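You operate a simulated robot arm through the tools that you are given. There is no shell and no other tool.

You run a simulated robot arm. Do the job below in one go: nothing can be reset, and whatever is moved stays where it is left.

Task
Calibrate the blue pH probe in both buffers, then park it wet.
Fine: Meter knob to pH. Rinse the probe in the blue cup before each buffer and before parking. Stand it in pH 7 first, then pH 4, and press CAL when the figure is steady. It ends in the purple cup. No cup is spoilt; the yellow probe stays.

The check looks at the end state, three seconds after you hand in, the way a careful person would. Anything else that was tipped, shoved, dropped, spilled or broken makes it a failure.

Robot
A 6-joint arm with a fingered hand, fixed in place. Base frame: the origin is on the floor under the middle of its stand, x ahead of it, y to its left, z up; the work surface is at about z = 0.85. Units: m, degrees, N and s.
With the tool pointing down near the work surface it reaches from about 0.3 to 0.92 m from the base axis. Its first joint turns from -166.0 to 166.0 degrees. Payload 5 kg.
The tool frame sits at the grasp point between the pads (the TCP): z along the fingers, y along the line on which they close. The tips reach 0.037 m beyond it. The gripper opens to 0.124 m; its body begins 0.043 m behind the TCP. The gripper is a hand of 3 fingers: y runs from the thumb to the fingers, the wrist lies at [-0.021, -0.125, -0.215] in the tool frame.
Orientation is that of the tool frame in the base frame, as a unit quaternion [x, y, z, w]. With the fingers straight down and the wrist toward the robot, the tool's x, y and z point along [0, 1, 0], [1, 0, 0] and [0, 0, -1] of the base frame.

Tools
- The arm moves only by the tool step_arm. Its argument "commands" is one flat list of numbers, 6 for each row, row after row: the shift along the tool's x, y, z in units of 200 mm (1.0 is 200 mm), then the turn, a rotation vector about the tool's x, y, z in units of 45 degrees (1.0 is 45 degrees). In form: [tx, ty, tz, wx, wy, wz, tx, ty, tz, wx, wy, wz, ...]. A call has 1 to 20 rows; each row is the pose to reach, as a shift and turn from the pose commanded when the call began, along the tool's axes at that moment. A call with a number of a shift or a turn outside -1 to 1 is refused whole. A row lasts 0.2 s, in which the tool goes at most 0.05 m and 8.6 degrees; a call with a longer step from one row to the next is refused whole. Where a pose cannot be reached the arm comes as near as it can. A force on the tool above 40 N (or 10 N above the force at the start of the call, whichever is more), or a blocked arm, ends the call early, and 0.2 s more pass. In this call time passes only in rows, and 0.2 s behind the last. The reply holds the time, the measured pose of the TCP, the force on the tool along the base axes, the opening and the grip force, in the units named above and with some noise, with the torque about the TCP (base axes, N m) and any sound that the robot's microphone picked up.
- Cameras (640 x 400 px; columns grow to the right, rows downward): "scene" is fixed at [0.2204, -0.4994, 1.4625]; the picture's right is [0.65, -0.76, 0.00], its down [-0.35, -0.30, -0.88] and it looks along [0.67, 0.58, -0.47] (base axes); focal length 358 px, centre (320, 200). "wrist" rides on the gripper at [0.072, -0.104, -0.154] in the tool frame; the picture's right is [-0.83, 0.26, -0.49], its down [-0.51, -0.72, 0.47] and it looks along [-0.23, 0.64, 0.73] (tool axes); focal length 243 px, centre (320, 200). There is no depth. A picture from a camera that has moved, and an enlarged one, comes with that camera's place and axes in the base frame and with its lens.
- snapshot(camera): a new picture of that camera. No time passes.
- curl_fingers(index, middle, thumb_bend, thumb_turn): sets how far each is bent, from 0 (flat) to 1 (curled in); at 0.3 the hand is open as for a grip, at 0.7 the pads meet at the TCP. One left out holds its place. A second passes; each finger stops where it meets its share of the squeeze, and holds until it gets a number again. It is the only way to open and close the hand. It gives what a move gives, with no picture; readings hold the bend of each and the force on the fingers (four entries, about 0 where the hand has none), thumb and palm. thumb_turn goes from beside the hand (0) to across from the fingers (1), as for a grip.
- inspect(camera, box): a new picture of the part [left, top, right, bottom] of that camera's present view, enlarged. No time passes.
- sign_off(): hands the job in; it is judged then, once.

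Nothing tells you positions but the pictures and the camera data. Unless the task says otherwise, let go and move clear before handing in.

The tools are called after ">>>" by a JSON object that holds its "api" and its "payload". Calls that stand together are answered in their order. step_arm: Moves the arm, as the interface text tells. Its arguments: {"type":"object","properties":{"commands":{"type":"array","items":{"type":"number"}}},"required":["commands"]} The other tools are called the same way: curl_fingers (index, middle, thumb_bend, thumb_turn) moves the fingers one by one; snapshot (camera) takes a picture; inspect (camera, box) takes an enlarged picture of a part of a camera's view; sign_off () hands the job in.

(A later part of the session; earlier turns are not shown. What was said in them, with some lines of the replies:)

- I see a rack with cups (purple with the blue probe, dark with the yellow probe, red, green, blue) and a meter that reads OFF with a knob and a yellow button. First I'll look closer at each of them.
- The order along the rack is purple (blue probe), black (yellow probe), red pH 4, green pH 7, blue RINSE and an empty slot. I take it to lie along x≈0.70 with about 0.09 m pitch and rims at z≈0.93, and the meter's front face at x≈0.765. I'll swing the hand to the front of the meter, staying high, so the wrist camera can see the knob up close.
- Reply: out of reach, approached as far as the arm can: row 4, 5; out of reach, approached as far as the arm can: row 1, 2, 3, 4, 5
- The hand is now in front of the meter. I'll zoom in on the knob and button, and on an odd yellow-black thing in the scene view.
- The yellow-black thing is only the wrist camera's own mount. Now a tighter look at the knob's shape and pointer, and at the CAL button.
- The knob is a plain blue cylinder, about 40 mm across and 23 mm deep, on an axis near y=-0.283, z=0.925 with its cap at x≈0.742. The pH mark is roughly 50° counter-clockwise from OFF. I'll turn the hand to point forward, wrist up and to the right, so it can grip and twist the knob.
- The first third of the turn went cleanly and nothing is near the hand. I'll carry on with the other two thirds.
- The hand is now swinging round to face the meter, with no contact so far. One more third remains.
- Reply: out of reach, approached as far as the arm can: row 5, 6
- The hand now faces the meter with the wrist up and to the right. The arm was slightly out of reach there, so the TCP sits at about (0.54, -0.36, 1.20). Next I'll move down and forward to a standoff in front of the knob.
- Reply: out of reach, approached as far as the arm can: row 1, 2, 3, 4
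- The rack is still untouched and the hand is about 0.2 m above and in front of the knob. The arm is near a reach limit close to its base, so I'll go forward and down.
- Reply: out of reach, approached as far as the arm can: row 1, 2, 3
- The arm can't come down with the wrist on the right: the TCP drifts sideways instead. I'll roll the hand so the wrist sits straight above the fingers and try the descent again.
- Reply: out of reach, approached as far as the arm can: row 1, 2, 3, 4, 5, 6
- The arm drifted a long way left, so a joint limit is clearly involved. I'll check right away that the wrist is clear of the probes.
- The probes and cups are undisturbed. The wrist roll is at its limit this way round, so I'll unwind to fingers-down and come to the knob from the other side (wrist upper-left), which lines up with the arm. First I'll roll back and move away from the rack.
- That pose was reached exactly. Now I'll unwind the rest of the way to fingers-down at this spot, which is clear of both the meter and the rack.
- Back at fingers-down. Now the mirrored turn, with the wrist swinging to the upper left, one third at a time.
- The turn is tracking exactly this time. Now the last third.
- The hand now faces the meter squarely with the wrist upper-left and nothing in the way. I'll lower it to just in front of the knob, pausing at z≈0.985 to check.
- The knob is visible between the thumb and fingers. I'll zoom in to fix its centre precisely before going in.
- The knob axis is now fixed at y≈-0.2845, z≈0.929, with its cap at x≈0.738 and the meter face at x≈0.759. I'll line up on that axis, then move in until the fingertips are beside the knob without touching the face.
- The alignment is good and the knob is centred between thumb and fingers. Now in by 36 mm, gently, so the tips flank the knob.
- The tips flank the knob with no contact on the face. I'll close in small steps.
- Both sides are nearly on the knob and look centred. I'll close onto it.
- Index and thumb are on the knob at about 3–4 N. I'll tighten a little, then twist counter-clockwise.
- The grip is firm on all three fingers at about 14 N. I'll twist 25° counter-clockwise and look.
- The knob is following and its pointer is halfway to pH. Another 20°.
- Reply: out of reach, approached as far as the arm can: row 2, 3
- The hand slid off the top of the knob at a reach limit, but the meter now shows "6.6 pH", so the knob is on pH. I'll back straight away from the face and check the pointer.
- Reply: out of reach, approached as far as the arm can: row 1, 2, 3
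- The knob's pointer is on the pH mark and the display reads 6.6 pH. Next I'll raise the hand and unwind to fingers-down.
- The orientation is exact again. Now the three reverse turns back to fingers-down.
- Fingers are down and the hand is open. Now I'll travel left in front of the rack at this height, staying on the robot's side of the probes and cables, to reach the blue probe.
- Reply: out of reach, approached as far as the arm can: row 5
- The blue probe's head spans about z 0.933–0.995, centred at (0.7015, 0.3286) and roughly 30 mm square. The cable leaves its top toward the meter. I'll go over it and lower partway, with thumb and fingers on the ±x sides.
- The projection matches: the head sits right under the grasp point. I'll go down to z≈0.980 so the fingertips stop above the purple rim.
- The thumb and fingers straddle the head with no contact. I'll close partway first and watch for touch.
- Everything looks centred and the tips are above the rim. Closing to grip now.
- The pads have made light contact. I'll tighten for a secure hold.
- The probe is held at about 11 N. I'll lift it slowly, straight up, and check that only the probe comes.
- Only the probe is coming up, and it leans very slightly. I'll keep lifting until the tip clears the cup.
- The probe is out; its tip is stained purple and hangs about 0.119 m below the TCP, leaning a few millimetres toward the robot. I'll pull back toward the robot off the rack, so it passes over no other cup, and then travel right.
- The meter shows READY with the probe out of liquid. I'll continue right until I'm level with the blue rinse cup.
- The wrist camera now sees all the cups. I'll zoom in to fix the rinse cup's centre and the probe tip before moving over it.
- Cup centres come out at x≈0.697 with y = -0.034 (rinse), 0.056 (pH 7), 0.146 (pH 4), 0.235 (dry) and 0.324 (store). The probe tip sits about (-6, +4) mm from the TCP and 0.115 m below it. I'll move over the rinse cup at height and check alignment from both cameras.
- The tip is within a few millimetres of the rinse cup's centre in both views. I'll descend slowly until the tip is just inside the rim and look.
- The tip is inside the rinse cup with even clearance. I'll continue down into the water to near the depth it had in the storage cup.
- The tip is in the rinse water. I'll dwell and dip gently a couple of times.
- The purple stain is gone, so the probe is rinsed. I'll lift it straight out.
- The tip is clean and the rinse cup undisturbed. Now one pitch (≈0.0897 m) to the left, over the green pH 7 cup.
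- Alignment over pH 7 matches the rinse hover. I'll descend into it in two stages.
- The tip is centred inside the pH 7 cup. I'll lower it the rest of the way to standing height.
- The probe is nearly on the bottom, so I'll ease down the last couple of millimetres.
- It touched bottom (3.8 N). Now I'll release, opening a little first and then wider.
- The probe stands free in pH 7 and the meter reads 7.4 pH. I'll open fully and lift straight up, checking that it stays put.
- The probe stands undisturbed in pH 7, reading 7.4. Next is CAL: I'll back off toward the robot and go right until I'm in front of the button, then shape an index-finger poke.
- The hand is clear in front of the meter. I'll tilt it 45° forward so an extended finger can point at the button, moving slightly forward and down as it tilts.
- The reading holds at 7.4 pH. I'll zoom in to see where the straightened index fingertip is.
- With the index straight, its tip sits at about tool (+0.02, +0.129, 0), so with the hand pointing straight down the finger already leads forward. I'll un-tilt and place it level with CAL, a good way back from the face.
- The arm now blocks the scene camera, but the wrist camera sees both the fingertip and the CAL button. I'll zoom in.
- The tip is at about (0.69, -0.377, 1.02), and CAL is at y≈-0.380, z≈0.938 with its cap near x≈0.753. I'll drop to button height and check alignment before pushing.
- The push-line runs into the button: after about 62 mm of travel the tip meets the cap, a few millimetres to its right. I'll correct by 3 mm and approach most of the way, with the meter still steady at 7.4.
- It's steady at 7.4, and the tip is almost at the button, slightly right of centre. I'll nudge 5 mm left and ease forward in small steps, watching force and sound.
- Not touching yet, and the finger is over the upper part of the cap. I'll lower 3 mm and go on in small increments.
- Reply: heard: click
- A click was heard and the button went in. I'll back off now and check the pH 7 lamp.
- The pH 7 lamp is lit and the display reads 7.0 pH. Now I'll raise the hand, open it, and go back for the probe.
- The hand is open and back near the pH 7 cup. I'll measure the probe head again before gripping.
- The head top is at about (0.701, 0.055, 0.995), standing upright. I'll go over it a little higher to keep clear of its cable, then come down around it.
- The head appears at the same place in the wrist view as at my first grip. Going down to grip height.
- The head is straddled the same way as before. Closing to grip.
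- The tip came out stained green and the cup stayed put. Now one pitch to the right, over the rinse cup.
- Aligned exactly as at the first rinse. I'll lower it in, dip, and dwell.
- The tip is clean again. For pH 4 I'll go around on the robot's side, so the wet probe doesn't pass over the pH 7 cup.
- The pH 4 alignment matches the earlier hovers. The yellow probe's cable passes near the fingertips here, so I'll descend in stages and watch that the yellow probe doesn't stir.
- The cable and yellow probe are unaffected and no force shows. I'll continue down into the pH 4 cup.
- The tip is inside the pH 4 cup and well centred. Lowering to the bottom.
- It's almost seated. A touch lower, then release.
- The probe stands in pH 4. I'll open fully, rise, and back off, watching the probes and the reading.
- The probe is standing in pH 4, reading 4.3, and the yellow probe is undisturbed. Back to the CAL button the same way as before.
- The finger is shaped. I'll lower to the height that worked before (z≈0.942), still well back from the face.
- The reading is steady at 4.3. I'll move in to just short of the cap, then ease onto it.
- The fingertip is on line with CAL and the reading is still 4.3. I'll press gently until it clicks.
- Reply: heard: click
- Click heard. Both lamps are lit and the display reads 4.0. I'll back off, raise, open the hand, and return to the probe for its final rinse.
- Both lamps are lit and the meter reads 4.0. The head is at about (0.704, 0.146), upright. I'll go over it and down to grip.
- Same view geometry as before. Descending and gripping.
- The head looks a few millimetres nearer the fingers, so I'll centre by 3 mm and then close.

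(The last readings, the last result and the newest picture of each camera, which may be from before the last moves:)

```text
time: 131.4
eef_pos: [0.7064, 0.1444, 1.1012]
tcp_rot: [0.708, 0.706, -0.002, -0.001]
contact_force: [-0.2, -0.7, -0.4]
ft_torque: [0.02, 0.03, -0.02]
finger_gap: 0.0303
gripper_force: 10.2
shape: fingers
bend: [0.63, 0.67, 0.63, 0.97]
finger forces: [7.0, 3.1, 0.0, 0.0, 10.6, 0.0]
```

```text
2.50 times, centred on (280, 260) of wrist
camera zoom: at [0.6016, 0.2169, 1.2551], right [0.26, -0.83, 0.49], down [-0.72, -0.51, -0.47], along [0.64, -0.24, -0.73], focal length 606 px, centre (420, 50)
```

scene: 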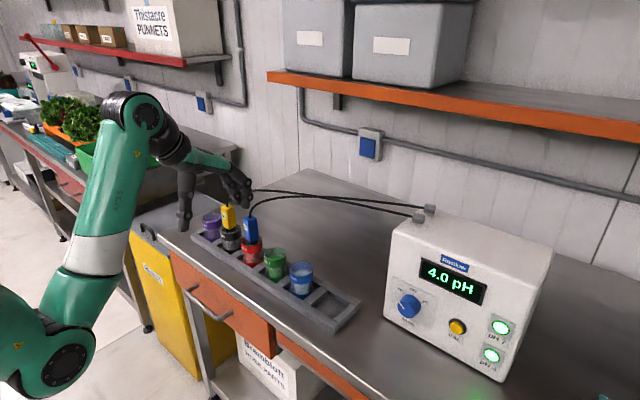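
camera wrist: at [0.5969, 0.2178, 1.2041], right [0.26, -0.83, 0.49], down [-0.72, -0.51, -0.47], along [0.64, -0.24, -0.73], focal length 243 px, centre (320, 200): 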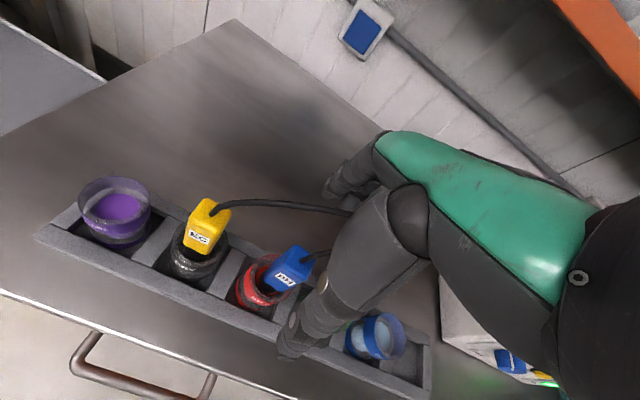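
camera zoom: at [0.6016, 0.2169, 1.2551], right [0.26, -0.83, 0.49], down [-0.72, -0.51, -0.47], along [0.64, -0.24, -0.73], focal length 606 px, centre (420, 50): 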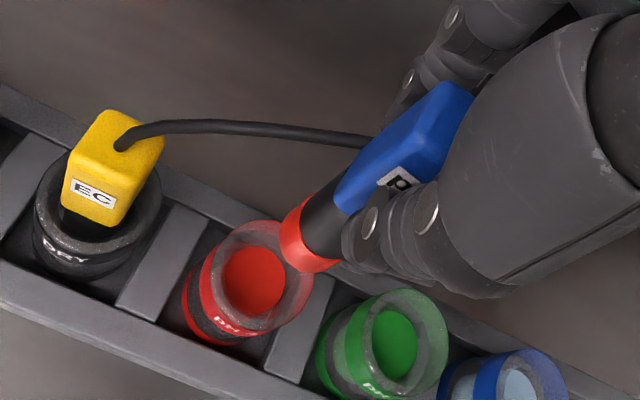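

The tip carries red pH 4 buffer. I'll go around on the robot's side again to the rinse cup, without crossing pH 7.

>>> {"api": "step_arm", "payload": {"commands": [0, -0.15, 0, 0, 0, 0, 0, -0.3, 0, 0, 0, 0, 0, -0.45, 0, 0, 0, 0, 0, -0.58, 0, 0, 0, 0]}}

>>> {"api": "step_arm", "payload": {"commands": [-0.15, 0, 0, 0, 0, 0, -0.3, 0, 0, 0, 0, 0, -0.45, 0, 0, 0, 0, 0, -0.6, 0, 0, 0, 0, 0, -0.75, 0, 0, 0, 0, 0, -0.915, 0, 0, 0, 0, 0]}}

>>> {"api": "step_arm", "payload": {"commands": [0, 0.15, 0, 0, 0, 0, 0, 0.3, 0, 0, 0, 0, 0, 0.45, 0, 0, 0, 0, 0, 0.555, 0, 0, 0, 0]}}

>>> {"api": "inspect", "payload": {"camera": "scene", "box": [230, 180, 370, 320]}}

>>> {"api": "inspect", "payload": {"camera": "wrist", "box": [200, 180, 360, 340]}}

```text
time: 132.4
eef_pos: [0.5897, 0.1441, 1.1027]
tcp_rot: [0.708, 0.706, -0.002, 0.0]
contact_force: [-0.1, -0.4, -1.4]
ft_torque: [0.04, 0.02, 0.04]
finger_gap: 0.0305
gripper_force: 10.1
shape: fingers
bend: [0.63, 0.67, 0.63, 0.97]
finger forces: [6.9, 3.1, 0.0, 0.0, 10.5, 0.0]
```

```text
time: 133.8
eef_pos: [0.5893, -0.0389, 1.1025]
tcp_rot: [0.708, 0.706, -0.002, 0.0]
contact_force: [-0.1, 0.8, -0.4]
ft_torque: [-0.02, 0.01, 0.02]
finger_gap: 0.0301
gripper_force: 10.3
shape: fingers
bend: [0.63, 0.67, 0.63, 0.97]
finger forces: [6.7, 3.1, 0.0, 0.0, 10.3, 0.0]
```

```text
time: 134.8
eef_pos: [0.7002, -0.0387, 1.1026]
tcp_rot: [0.708, 0.706, -0.002, 0.001]
contact_force: [-0.8, 0.2, -0.8]
ft_torque: [-0.01, 0.02, 0.01]
finger_gap: 0.0302
gripper_force: 9.9
shape: fingers
bend: [0.63, 0.67, 0.63, 0.97]
finger forces: [6.8, 3.1, 0.0, 0.1, 10.4, 0.0]
```

```text
2.86 times, centred on (300, 250) of scene
camera zoom: at [0.2204, -0.4994, 1.4625], right [0.65, -0.76, 0.0], down [-0.35, -0.3, -0.88], along [0.67, 0.58, -0.47], focal length 1024 px, centre (377, 57)
```

zoom: 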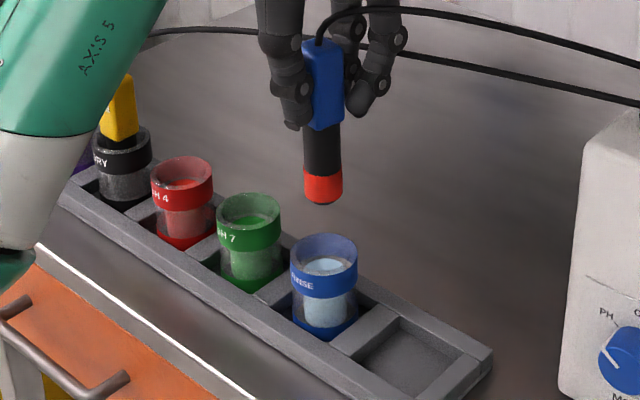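

```text
2.50 times, centred on (280, 260) of wrist
camera zoom: at [0.5966, 0.033, 1.2549], right [0.26, -0.83, 0.49], down [-0.72, -0.51, -0.47], along [0.64, -0.24, -0.73], focal length 606 px, centre (420, 50)
```

zoom: 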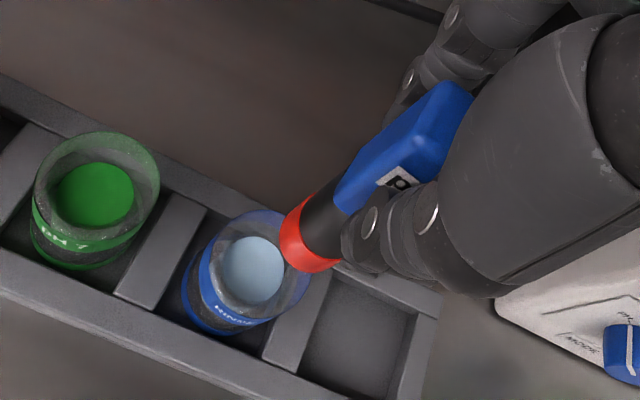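

Aligned over the rinse cup to within about 2 mm. Lower in, dip, dwell, lift.

>>> {"api": "step_arm", "payload": {"commands": [0.007, 0, 0.1, 0, 0, 0, 0.007, 0, 0.2, 0, 0, 0, 0.007, 0, 0.3, 0, 0, 0, 0.007, 0, 0.37, 0, 0, 0]}}

>>> {"api": "inspect", "payload": {"camera": "scene", "box": [250, 200, 350, 310]}}

>>> {"api": "inspect", "payload": {"camera": "wrist", "box": [200, 180, 360, 340]}}

```text
time: 135.8
eef_pos: [0.7024, -0.0402, 1.0276]
tcp_rot: [0.708, 0.706, -0.002, 0.0]
contact_force: [0.0, -0.2, -0.4]
ft_torque: [-0.01, 0.01, 0.03]
finger_gap: 0.0301
gripper_force: 9.7
shape: fingers
bend: [0.63, 0.67, 0.63, 0.97]
finger forces: [6.8, 3.1, 0.1, 0.0, 10.3, 0.1]
```

```text
3.64 times, centred on (300, 255) of scene
camera zoom: at [0.2204, -0.4994, 1.4625], right [0.65, -0.76, 0.0], down [-0.35, -0.3, -0.88], along [0.67, 0.58, -0.47], focal length 1303 px, centre (393, 0)
```

zoom: 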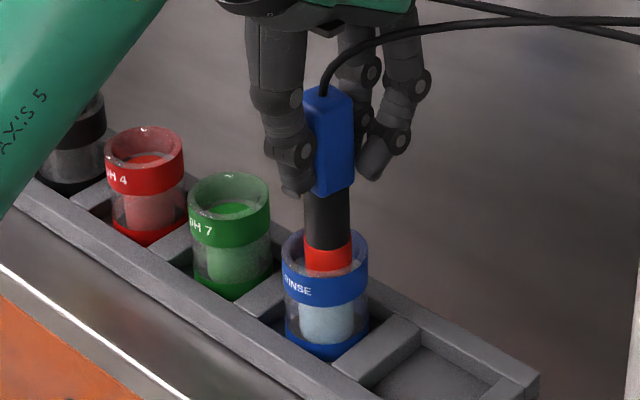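

```text
2.50 times, centred on (280, 260) of wrist
camera zoom: at [0.5971, 0.0324, 1.1799], right [0.26, -0.83, 0.49], down [-0.72, -0.51, -0.47], along [0.64, -0.24, -0.73], focal length 606 px, centre (420, 50)
```

zoom: 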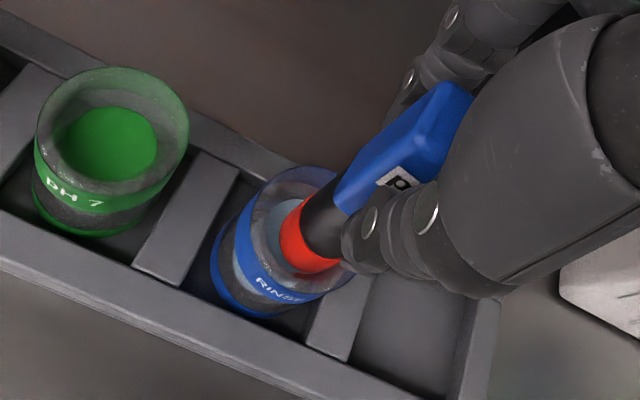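

It's centred inside the rim. Going down for the final rinse.

>>> {"api": "step_arm", "payload": {"commands": [0, 0, 0.055, 0, 0, 0, 0, 0, 0.11, 0, 0, 0, 0, 0, 0.165, 0, 0, 0, 0, 0, 0.2, 0, 0, 0]}}

>>> {"api": "step_arm", "payload": {"commands": [0, 0, 0, 0, 0, 0, 0, 0, 0, 0, 0, 0, 0, 0, -0.04, 0, 0, 0, 0, 0, -0.07, 0, 0, 0, 0, 0, -0.03, 0, 0, 0, 0, 0, 0, 0, 0, 0, 0, 0, -0.04, 0, 0, 0, 0, 0, -0.07, 0, 0, 0, 0, 0, -0.03, 0, 0, 0, 0, 0, 0, 0, 0, 0, 0, 0, 0, 0, 0, 0, 0, 0, 0, 0, 0, 0, 0, 0, 0, 0, 0, 0]}}

>>> {"api": "step_arm", "payload": {"commands": [0, 0, -0.1, 0, 0, 0, 0, 0, -0.2, 0, 0, 0, 0, 0, -0.3, 0, 0, 0, 0, 0, -0.4, 0, 0, 0, 0, 0, -0.5, 0, 0, 0, 0, 0, -0.575, 0, 0, 0]}}

>>> {"api": "inspect", "payload": {"camera": "scene", "box": [230, 180, 370, 320]}}

>>> {"api": "inspect", "payload": {"camera": "wrist", "box": [200, 180, 360, 340]}}

```text
time: 136.8
eef_pos: [0.701, -0.0393, 0.9874]
tcp_rot: [0.708, 0.707, -0.002, 0.0]
contact_force: [-0.6, 0.5, -0.1]
ft_torque: [0.01, 0.02, 0.01]
finger_gap: 0.0305
gripper_force: 10.4
shape: fingers
bend: [0.63, 0.67, 0.63, 0.97]
finger forces: [6.8, 3.2, 0.0, 0.0, 10.3, 0.0]
```

```text
time: 139.6
eef_pos: [0.7012, -0.0392, 0.9863]
tcp_rot: [0.707, 0.707, -0.003, -0.001]
contact_force: [-0.5, -0.3, -1.0]
ft_torque: [0.01, -0.01, -0.02]
finger_gap: 0.0303
gripper_force: 10.4
shape: fingers
bend: [0.63, 0.67, 0.63, 0.97]
finger forces: [6.7, 3.2, 0.1, 0.0, 10.3, 0.1]
```

```text
time: 141.0
eef_pos: [0.6999, -0.0398, 1.1039]
tcp_rot: [0.708, 0.707, -0.003, 0.0]
contact_force: [1.6, 0.0, -0.3]
ft_torque: [0.01, 0.01, 0.0]
finger_gap: 0.0299
gripper_force: 10.2
shape: fingers
bend: [0.63, 0.68, 0.63, 0.97]
finger forces: [6.9, 3.1, 0.0, 0.0, 10.3, 0.0]
```

```text
2.86 times, centred on (300, 250) of scene
camera zoom: at [0.2204, -0.4994, 1.4625], right [0.65, -0.76, 0.0], down [-0.35, -0.3, -0.88], along [0.67, 0.58, -0.47], focal length 1024 px, centre (377, 57)
```

zoom: 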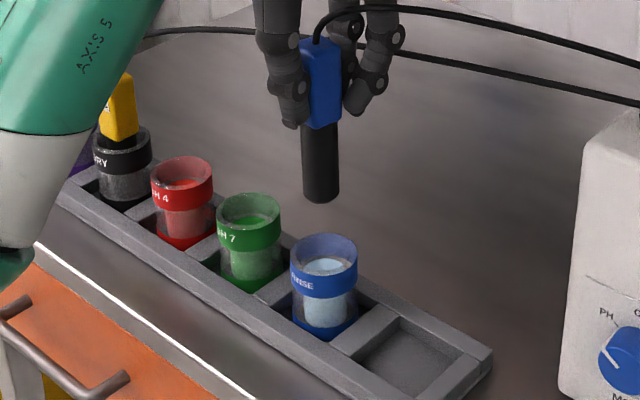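

```text
2.50 times, centred on (280, 260) of wrist
camera zoom: at [0.5956, 0.0345, 1.2561], right [0.26, -0.83, 0.49], down [-0.72, -0.51, -0.47], along [0.64, -0.24, -0.73], focal length 606 px, centre (420, 50)
```

zoom: 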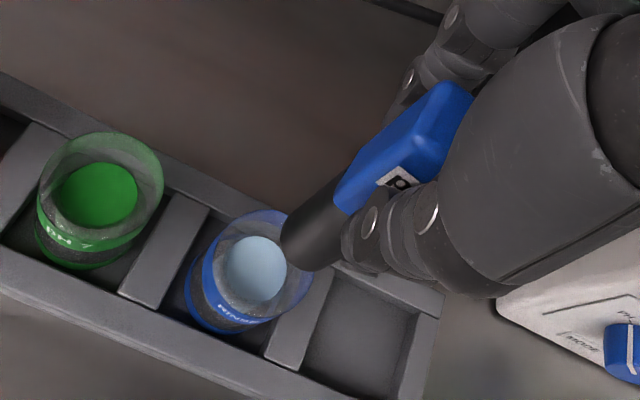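

The probe is clean again. Now the park: around the front, left to the purple STORE cup.

>>> {"api": "step_arm", "payload": {"commands": [0, -0.15, 0, 0, 0, 0, 0, -0.3, 0, 0, 0, 0, 0, -0.45, 0, 0, 0, 0, 0, -0.58, 0, 0, 0, 0]}}

>>> {"api": "step_arm", "payload": {"commands": [0.15, 0, 0, 0, 0, 0, 0.3, 0, 0, 0, 0, 0, 0.45, 0, 0, 0, 0, 0, 0.6, 0, 0, 0, 0, 0, 0.75, 0, 0, 0, 0, 0, 0.9, 0, 0, 0, 0, 0]}}

>>> {"api": "step_arm", "payload": {"commands": [0.15, 0, 0, 0, 0, 0, 0.3, 0, 0, 0, 0, 0, 0.45, 0, 0, 0, 0, 0, 0.6, 0, 0, 0, 0, 0, 0.75, 0, 0, 0, 0, 0, 0.89, 0, 0, 0, 0, 0]}}

>>> {"api": "step_arm", "payload": {"commands": [0, 0.15, 0, 0, 0, 0, 0, 0.3, 0, 0, 0, 0, 0, 0.45, 0, 0, 0, 0, 0, 0.585, 0, 0, 0, 0]}}

>>> {"api": "inspect", "payload": {"camera": "scene", "box": [160, 110, 300, 260]}}

>>> {"api": "inspect", "payload": {"camera": "wrist", "box": [200, 180, 360, 340]}}

```text
time: 142.0
eef_pos: [0.5828, -0.0391, 1.1035]
tcp_rot: [0.708, 0.706, -0.002, 0.0]
contact_force: [0.7, 0.3, -0.8]
ft_torque: [0.02, 0.05, 0.0]
finger_gap: 0.0303
gripper_force: 10.2
shape: fingers
bend: [0.63, 0.68, 0.63, 0.97]
finger forces: [6.8, 3.1, 0.1, 0.0, 10.3, 0.1]
```

```text
time: 143.4
eef_pos: [0.5828, 0.1416, 1.1032]
tcp_rot: [0.709, 0.706, -0.002, 0.001]
contact_force: [-0.5, -0.1, 0.1]
ft_torque: [-0.02, 0.0, 0.0]
finger_gap: 0.03
gripper_force: 10.1
shape: fingers
bend: [0.63, 0.68, 0.63, 0.97]
finger forces: [6.8, 3.1, 0.2, 0.0, 10.2, 0.0]
```

```text
time: 144.8
eef_pos: [0.5857, 0.3181, 1.1046]
tcp_rot: [0.709, 0.706, -0.001, 0.0]
contact_force: [0.2, -0.5, -0.6]
ft_torque: [0.01, -0.01, 0.0]
finger_gap: 0.0303
gripper_force: 9.7
shape: fingers
bend: [0.63, 0.68, 0.63, 0.97]
finger forces: [6.6, 3.1, 0.0, 0.1, 10.0, 0.0]
```

```text
time: 145.8
eef_pos: [0.7033, 0.3204, 1.103]
tcp_rot: [0.708, 0.706, -0.002, 0.001]
contact_force: [0.3, 0.1, 0.2]
ft_torque: [0.0, -0.01, 0.02]
finger_gap: 0.0297
gripper_force: 9.4
shape: fingers
bend: [0.64, 0.68, 0.63, 0.97]
finger forces: [6.7, 3.1, 0.0, 0.1, 10.1, 0.0]
```

```text
2.67 times, centred on (230, 185) of scene
camera zoom: at [0.2204, -0.4994, 1.4625], right [0.65, -0.76, 0.0], down [-0.35, -0.3, -0.88], along [0.67, 0.58, -0.47], focal length 955 px, centre (560, 240)
```

zoom: 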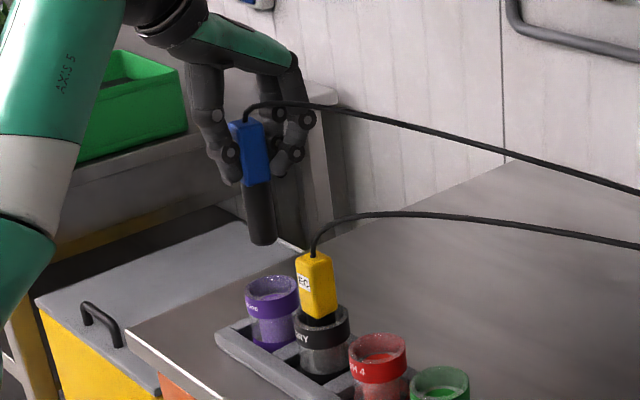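

```text
2.50 times, centred on (280, 260) of wrist
camera zoom: at [0.5977, 0.3935, 1.2543], right [0.26, -0.83, 0.49], down [-0.72, -0.51, -0.47], along [0.64, -0.24, -0.73], focal length 606 px, centre (420, 50)
```

zoom: 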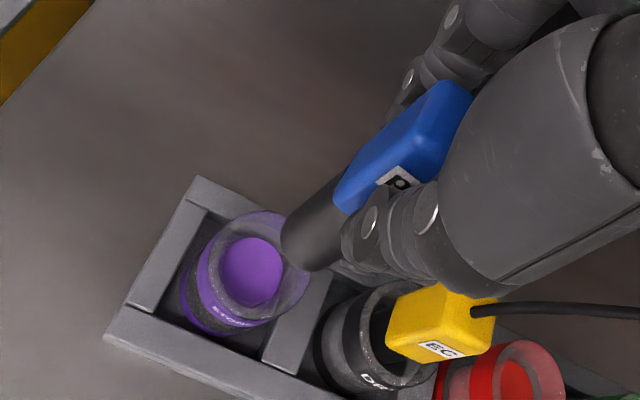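

Lined up over the purple cup in both views. I'll lower it in stages.

>>> {"api": "step_arm", "payload": {"commands": [0.005, -0.008, 0.1, 0, 0, 0, 0.005, -0.008, 0.2, 0, 0, 0, 0.005, -0.008, 0.3, 0, 0, 0, 0.005, -0.008, 0.375, 0, 0, 0]}}

>>> {"api": "inspect", "payload": {"camera": "scene", "box": [160, 140, 270, 260]}}

>>> {"api": "inspect", "payload": {"camera": "wrist", "box": [200, 180, 360, 340]}}

```text
time: 146.8
eef_pos: [0.7007, 0.319, 1.0279]
tcp_rot: [0.709, 0.706, -0.002, -0.001]
contact_force: [0.4, 0.1, 0.2]
ft_torque: [0.02, -0.03, -0.03]
finger_gap: 0.0297
gripper_force: 10.0
shape: fingers
bend: [0.64, 0.68, 0.63, 0.97]
finger forces: [6.9, 3.0, 0.0, 0.1, 10.3, 0.0]
```

```text
3.33 times, centred on (215, 200) of scene
camera zoom: at [0.2204, -0.4994, 1.4625], right [0.65, -0.76, 0.0], down [-0.35, -0.3, -0.88], along [0.67, 0.58, -0.47], focal length 1194 px, centre (670, 200)
```

zoom: 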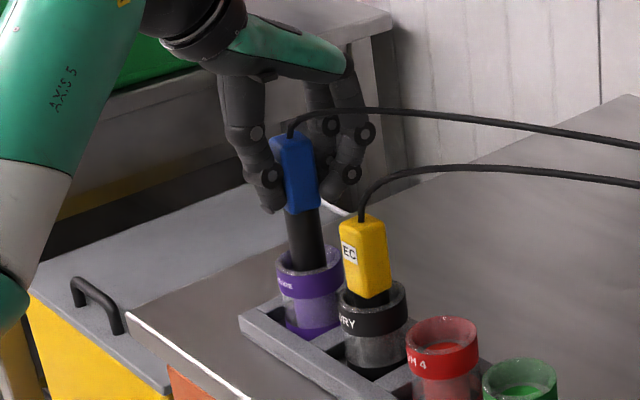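

```text
2.50 times, centred on (280, 260) of wrist
camera zoom: at [0.5961, 0.3916, 1.1802], right [0.26, -0.83, 0.49], down [-0.72, -0.51, -0.47], along [0.64, -0.24, -0.73], focal length 606 px, centre (420, 50)
```

zoom: 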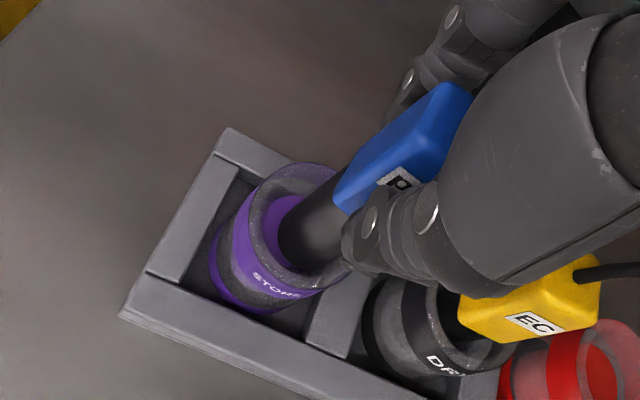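

The tip is inside the purple cup, and the yellow probe is clear of the hand. Lowering to the bottom.

>>> {"api": "step_arm", "payload": {"commands": [0, 0, 0.055, 0, 0, 0, 0, 0, 0.11, 0, 0, 0, 0, 0, 0.165, 0, 0, 0, 0, 0, 0.2, 0, 0, 0, 0, 0, 0.222, 0, 0, 0]}}

>>> {"api": "step_arm", "payload": {"commands": [0, 0, 0.007, 0, 0, 0, 0, 0, 0.013, 0, 0, 0]}}

>>> {"api": "inspect", "payload": {"camera": "scene", "box": [160, 140, 270, 260]}}

>>> {"api": "inspect", "payload": {"camera": "wrist", "box": [200, 180, 400, 360]}}

```text
time: 148.0
eef_pos: [0.7007, 0.3211, 0.9816]
tcp_rot: [0.708, 0.707, -0.003, 0.0]
contact_force: [0.5, -0.4, -0.5]
ft_torque: [-0.04, -0.01, -0.04]
finger_gap: 0.0301
gripper_force: 9.7
shape: fingers
bend: [0.64, 0.68, 0.63, 0.97]
finger forces: [6.9, 3.1, 0.0, 0.1, 10.1, 0.1]
```

```text
time: 148.6
eef_pos: [0.7025, 0.3202, 0.9795]
tcp_rot: [0.707, 0.707, -0.002, 0.0]
contact_force: [-0.3, -0.1, -0.8]
ft_torque: [0.0, 0.02, 0.0]
finger_gap: 0.0298
gripper_force: 10.5
shape: fingers
bend: [0.64, 0.68, 0.63, 0.97]
finger forces: [6.7, 3.1, 0.1, 0.0, 10.1, 0.0]
```

```text
3.33 times, centred on (215, 200) of scene
camera zoom: at [0.2204, -0.4994, 1.4625], right [0.65, -0.76, 0.0], down [-0.35, -0.3, -0.88], along [0.67, 0.58, -0.47], focal length 1194 px, centre (670, 200)
```

zoom: 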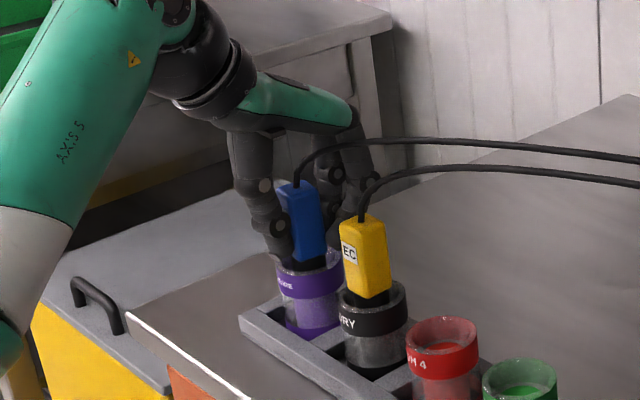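

```text
2.22 times, centred on (300, 270) of wrist
camera zoom: at [0.5965, 0.3937, 1.1332], right [0.26, -0.83, 0.49], down [-0.72, -0.51, -0.47], along [0.64, -0.24, -0.73], focal length 539 px, centre (364, 44)
```

zoom: 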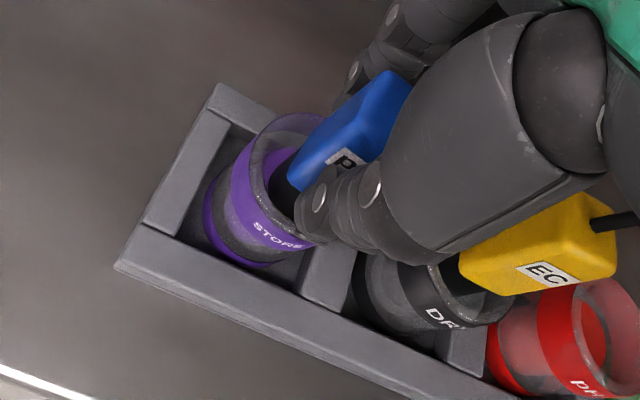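

Not quite touching bottom yet, so I'll ease down 2 mm more.

>>> {"api": "step_arm", "payload": {"commands": [0, 0, 0.005, 0, 0, 0, 0, 0, 0.009, 0, 0, 0]}}

```text
time: 149.2
eef_pos: [0.7016, 0.3201, 0.9793]
tcp_rot: [0.709, 0.706, -0.002, -0.001]
contact_force: [-0.1, -0.4, -0.4]
ft_torque: [0.01, 0.03, 0.0]
finger_gap: 0.0298
gripper_force: 10.3
shape: fingers
bend: [0.64, 0.68, 0.63, 0.97]
finger forces: [6.8, 3.0, 0.1, 0.1, 10.2, 0.0]
```

>>> {"api": "step_arm", "payload": {"commands": [0, 0, 0.005, 0, 0, 0, 0, 0, 0.009, 0, 0, 0]}}

```text
time: 149.8
eef_pos: [0.7017, 0.3197, 0.9778]
tcp_rot: [0.708, 0.706, -0.001, 0.0]
contact_force: [-0.5, -1.3, 7.4]
ft_torque: [0.01, 0.02, 0.04]
finger_gap: 0.0296
gripper_force: 10.7
shape: fingers
bend: [0.64, 0.68, 0.63, 0.97]
finger forces: [7.4, 3.4, 0.0, 0.0, 11.3, 0.0]
```

Seated (7 N). I'll relieve that by a millimetre and release gently.

>>> {"api": "step_arm", "payload": {"commands": [0, 0, -0.005, 0, 0, 0]}}

>>> {"api": "curl_fingers", "payload": {"index": 0.58, "middle": 0.58, "thumb_bend": 0.58}}

>>> {"api": "curl_fingers", "payload": {"index": 0.42, "middle": 0.42, "thumb_bend": 0.42}}

>>> {"api": "curl_fingers", "payload": {"index": 0.3, "middle": 0.3, "thumb_bend": 0.3}}

>>> {"api": "inspect", "payload": {"camera": "scene", "box": [160, 140, 270, 260]}}

>>> {"api": "inspect", "payload": {"camera": "wrist", "box": [200, 180, 400, 360]}}

```text
time: 150.2
eef_pos: [0.701, 0.3196, 0.9772]
tcp_rot: [0.708, 0.706, -0.003, 0.0]
contact_force: [0.5, -0.8, 4.2]
ft_torque: [0.03, 0.04, 0.0]
finger_gap: 0.0296
gripper_force: 10.7
shape: fingers
bend: [0.64, 0.68, 0.63, 0.97]
finger forces: [7.4, 3.2, 0.1, 0.1, 10.9, 0.0]
```

```text
time: 151.2
eef_pos: [0.7016, 0.32, 0.9791]
tcp_rot: [0.708, 0.707, -0.002, 0.0]
contact_force: [-0.6, 0.8, 0.4]
ft_torque: [0.02, -0.01, -0.01]
finger_gap: 0.0456
gripper_force: 0.0
shape: fingers
bend: [0.57, 0.57, 0.57, 0.97]
finger forces: [0.0, 0.1, 0.1, 0.0, 0.0, 0.0]
```

```text
time: 152.2
eef_pos: [0.7009, 0.3199, 0.9783]
tcp_rot: [0.708, 0.706, -0.002, 0.0]
contact_force: [-0.8, 0.1, 0.1]
ft_torque: [-0.03, 0.01, 0.04]
finger_gap: 0.0917
gripper_force: 0.0
shape: fingers
bend: [0.42, 0.42, 0.42, 0.97]
finger forces: [0.0, 0.1, 0.0, 0.0, 0.0, 0.1]
```

```text
time: 153.2
eef_pos: [0.7, 0.3207, 0.9778]
tcp_rot: [0.708, 0.707, -0.003, 0.0]
contact_force: [-0.9, 0.6, 0.8]
ft_torque: [-0.02, -0.01, -0.01]
finger_gap: 0.1284
gripper_force: 0.1
shape: fingers
bend: [0.3, 0.3, 0.3, 0.97]
finger forces: [0.0, 0.0, 0.0, 0.1, 0.1, 0.0]
```

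```text
3.33 times, centred on (215, 200) of scene
camera zoom: at [0.2204, -0.4994, 1.4625], right [0.65, -0.76, 0.0], down [-0.35, -0.3, -0.88], along [0.67, 0.58, -0.47], focal length 1194 px, centre (670, 200)
```

zoom: 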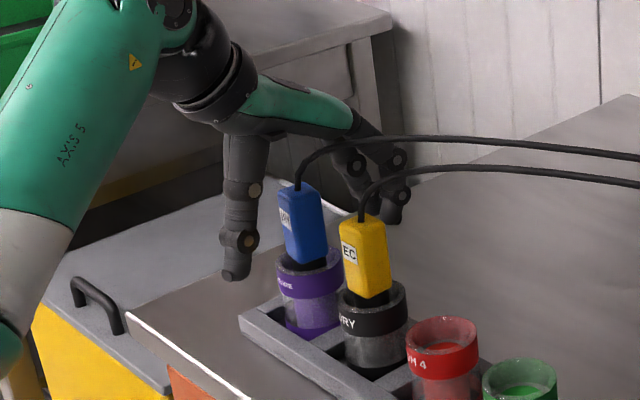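

```text
2.22 times, centred on (300, 270) of wrist
camera zoom: at [0.5967, 0.3934, 1.1306], right [0.26, -0.83, 0.49], down [-0.72, -0.51, -0.47], along [0.64, -0.24, -0.73], focal length 539 px, centre (364, 44)
```

zoom: 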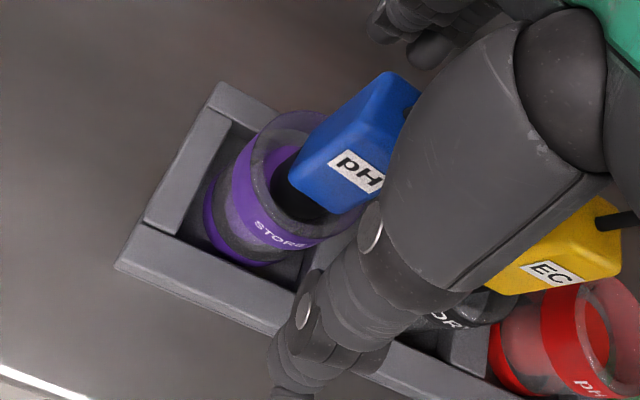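

The probe is released and standing in the purple cup. I'll lift straight up and then back off toward the robot.

>>> {"api": "step_arm", "payload": {"commands": [0, 0, -0.1, 0, 0, 0, 0, 0, -0.2, 0, 0, 0, 0, 0, -0.3, 0, 0, 0, 0, 0, -0.4, 0, 0, 0, 0, 0, -0.5, 0, 0, 0, 0, 0, -0.65, 0, 0, 0]}}

>>> {"api": "step_arm", "payload": {"commands": [0, -0.15, 0, 0, 0, 0, 0, -0.3, 0, 0, 0, 0, 0, -0.45, 0, 0, 0, 0, 0, -0.62, 0, 0, 0, 0]}}

>>> {"api": "step_arm", "payload": {"commands": [0.15, -0.05, 0, 0, 0, 0, 0.3, -0.1, 0, 0, 0, 0, 0.45, -0.15, 0, 0, 0, 0, 0.6, -0.2, 0, 0, 0, 0]}}

>>> {"api": "snapshot", "payload": {"camera": "scene"}}

>>> {"api": "inspect", "payload": {"camera": "scene", "box": [180, 170, 370, 340]}}

>>> {"api": "inspect", "payload": {"camera": "scene", "box": [370, 200, 560, 390]}}

```text
time: 154.6
eef_pos: [0.6994, 0.3209, 1.1066]
tcp_rot: [0.708, 0.706, -0.002, 0.0]
contact_force: [-0.1, 0.3, 0.8]
ft_torque: [-0.05, -0.01, 0.02]
finger_gap: 0.1285
gripper_force: 0.0
shape: fingers
bend: [0.3, 0.3, 0.3, 0.97]
finger forces: [0.0, 0.0, 0.0, 0.1, 0.0, 0.1]
```

```text
time: 155.6
eef_pos: [0.5766, 0.3206, 1.1064]
tcp_rot: [0.708, 0.707, -0.003, 0.0]
contact_force: [0.5, 0.1, 0.1]
ft_torque: [-0.01, 0.02, 0.0]
finger_gap: 0.1284
gripper_force: 0.0
shape: fingers
bend: [0.3, 0.3, 0.3, 0.97]
finger forces: [0.1, 0.0, 0.0, 0.0, 0.0, 0.0]
```

```text
time: 156.6
eef_pos: [0.5395, 0.4414, 1.1094]
tcp_rot: [0.708, 0.706, -0.001, 0.0]
contact_force: [-0.4, 0.8, 0.6]
ft_torque: [0.04, 0.04, 0.01]
finger_gap: 0.1285
gripper_force: 0.0
shape: fingers
bend: [0.3, 0.3, 0.3, 0.97]
finger forces: [0.0, 0.1, 0.0, 0.0, 0.1, 0.0]
```

```text
taken
```

scene: 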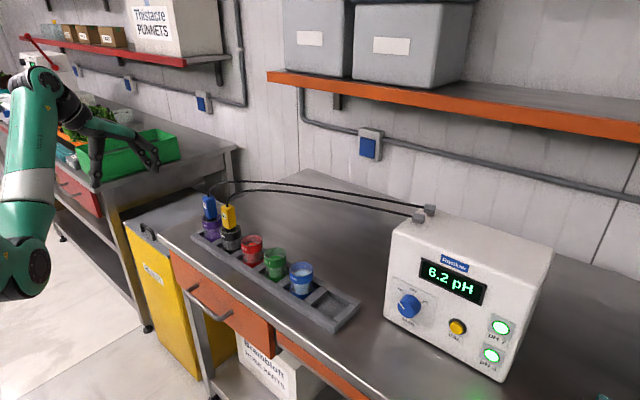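

```text
2.35 times, centred on (275, 255) of scene
camera zoom: at [0.2204, -0.4994, 1.4625], right [0.65, -0.76, 0.0], down [-0.35, -0.3, -0.88], along [0.67, 0.58, -0.47], focal length 843 px, centre (426, 71)
```

zoom: 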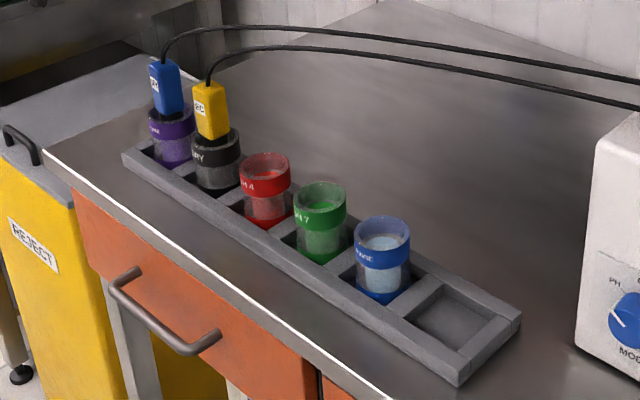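

```text
2.11 times, centred on (465, 295) of scene
camera zoom: at [0.2204, -0.4994, 1.4625], right [0.65, -0.76, 0.0], down [-0.35, -0.3, -0.88], along [0.67, 0.58, -0.47], focal length 754 px, centre (15, 0)
```

zoom: 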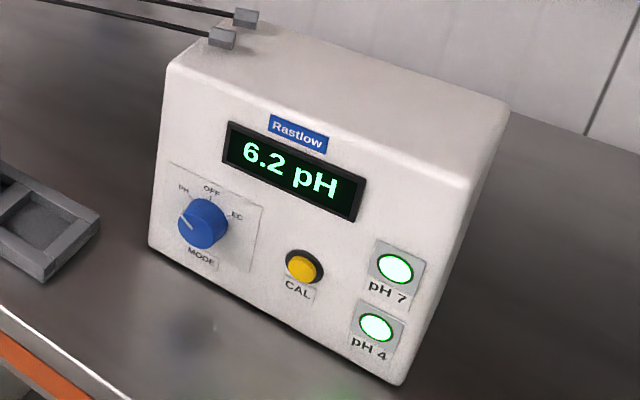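

The blue probe stands in the purple cup and the yellow probe is in its place. All cups are upright with their colours unchanged, the knob is on pH, both lamps are lit, and the hand is clear. Handing in.

>>> {"api": "sign_off", "payload": {}}

```text
The job is handed in.
```

The blue pH probe is calibrated in both buffers and parked in the purple cup; the job is handed in, and I haven't seen the check's result.

- **Meter:** the knob is on pH. It clicked once for each buffer, and both the pH 7 and pH 4 lamps are lit.
- **Readings:** the figure held at 7.4 in the pH 7 cup and went to 7.0 after CAL. In pH 4 it held at 4.3 and went to 4.0.
- **Rinses:** the probe was dipped in the blue cup before pH 7, before pH 4 and before parking. The stain from the last cup was gone each time.
- **Bench:** in the last pictures all the cups stood upright in the rack with their colours unchanged. The yellow probe and the meter had not moved, and the hand was open and clear.

While I was turning the knob, the arm hit a reach limit and the hand slid off the top of it. The pointer was already on the pH mark, so nothing needed redoing.
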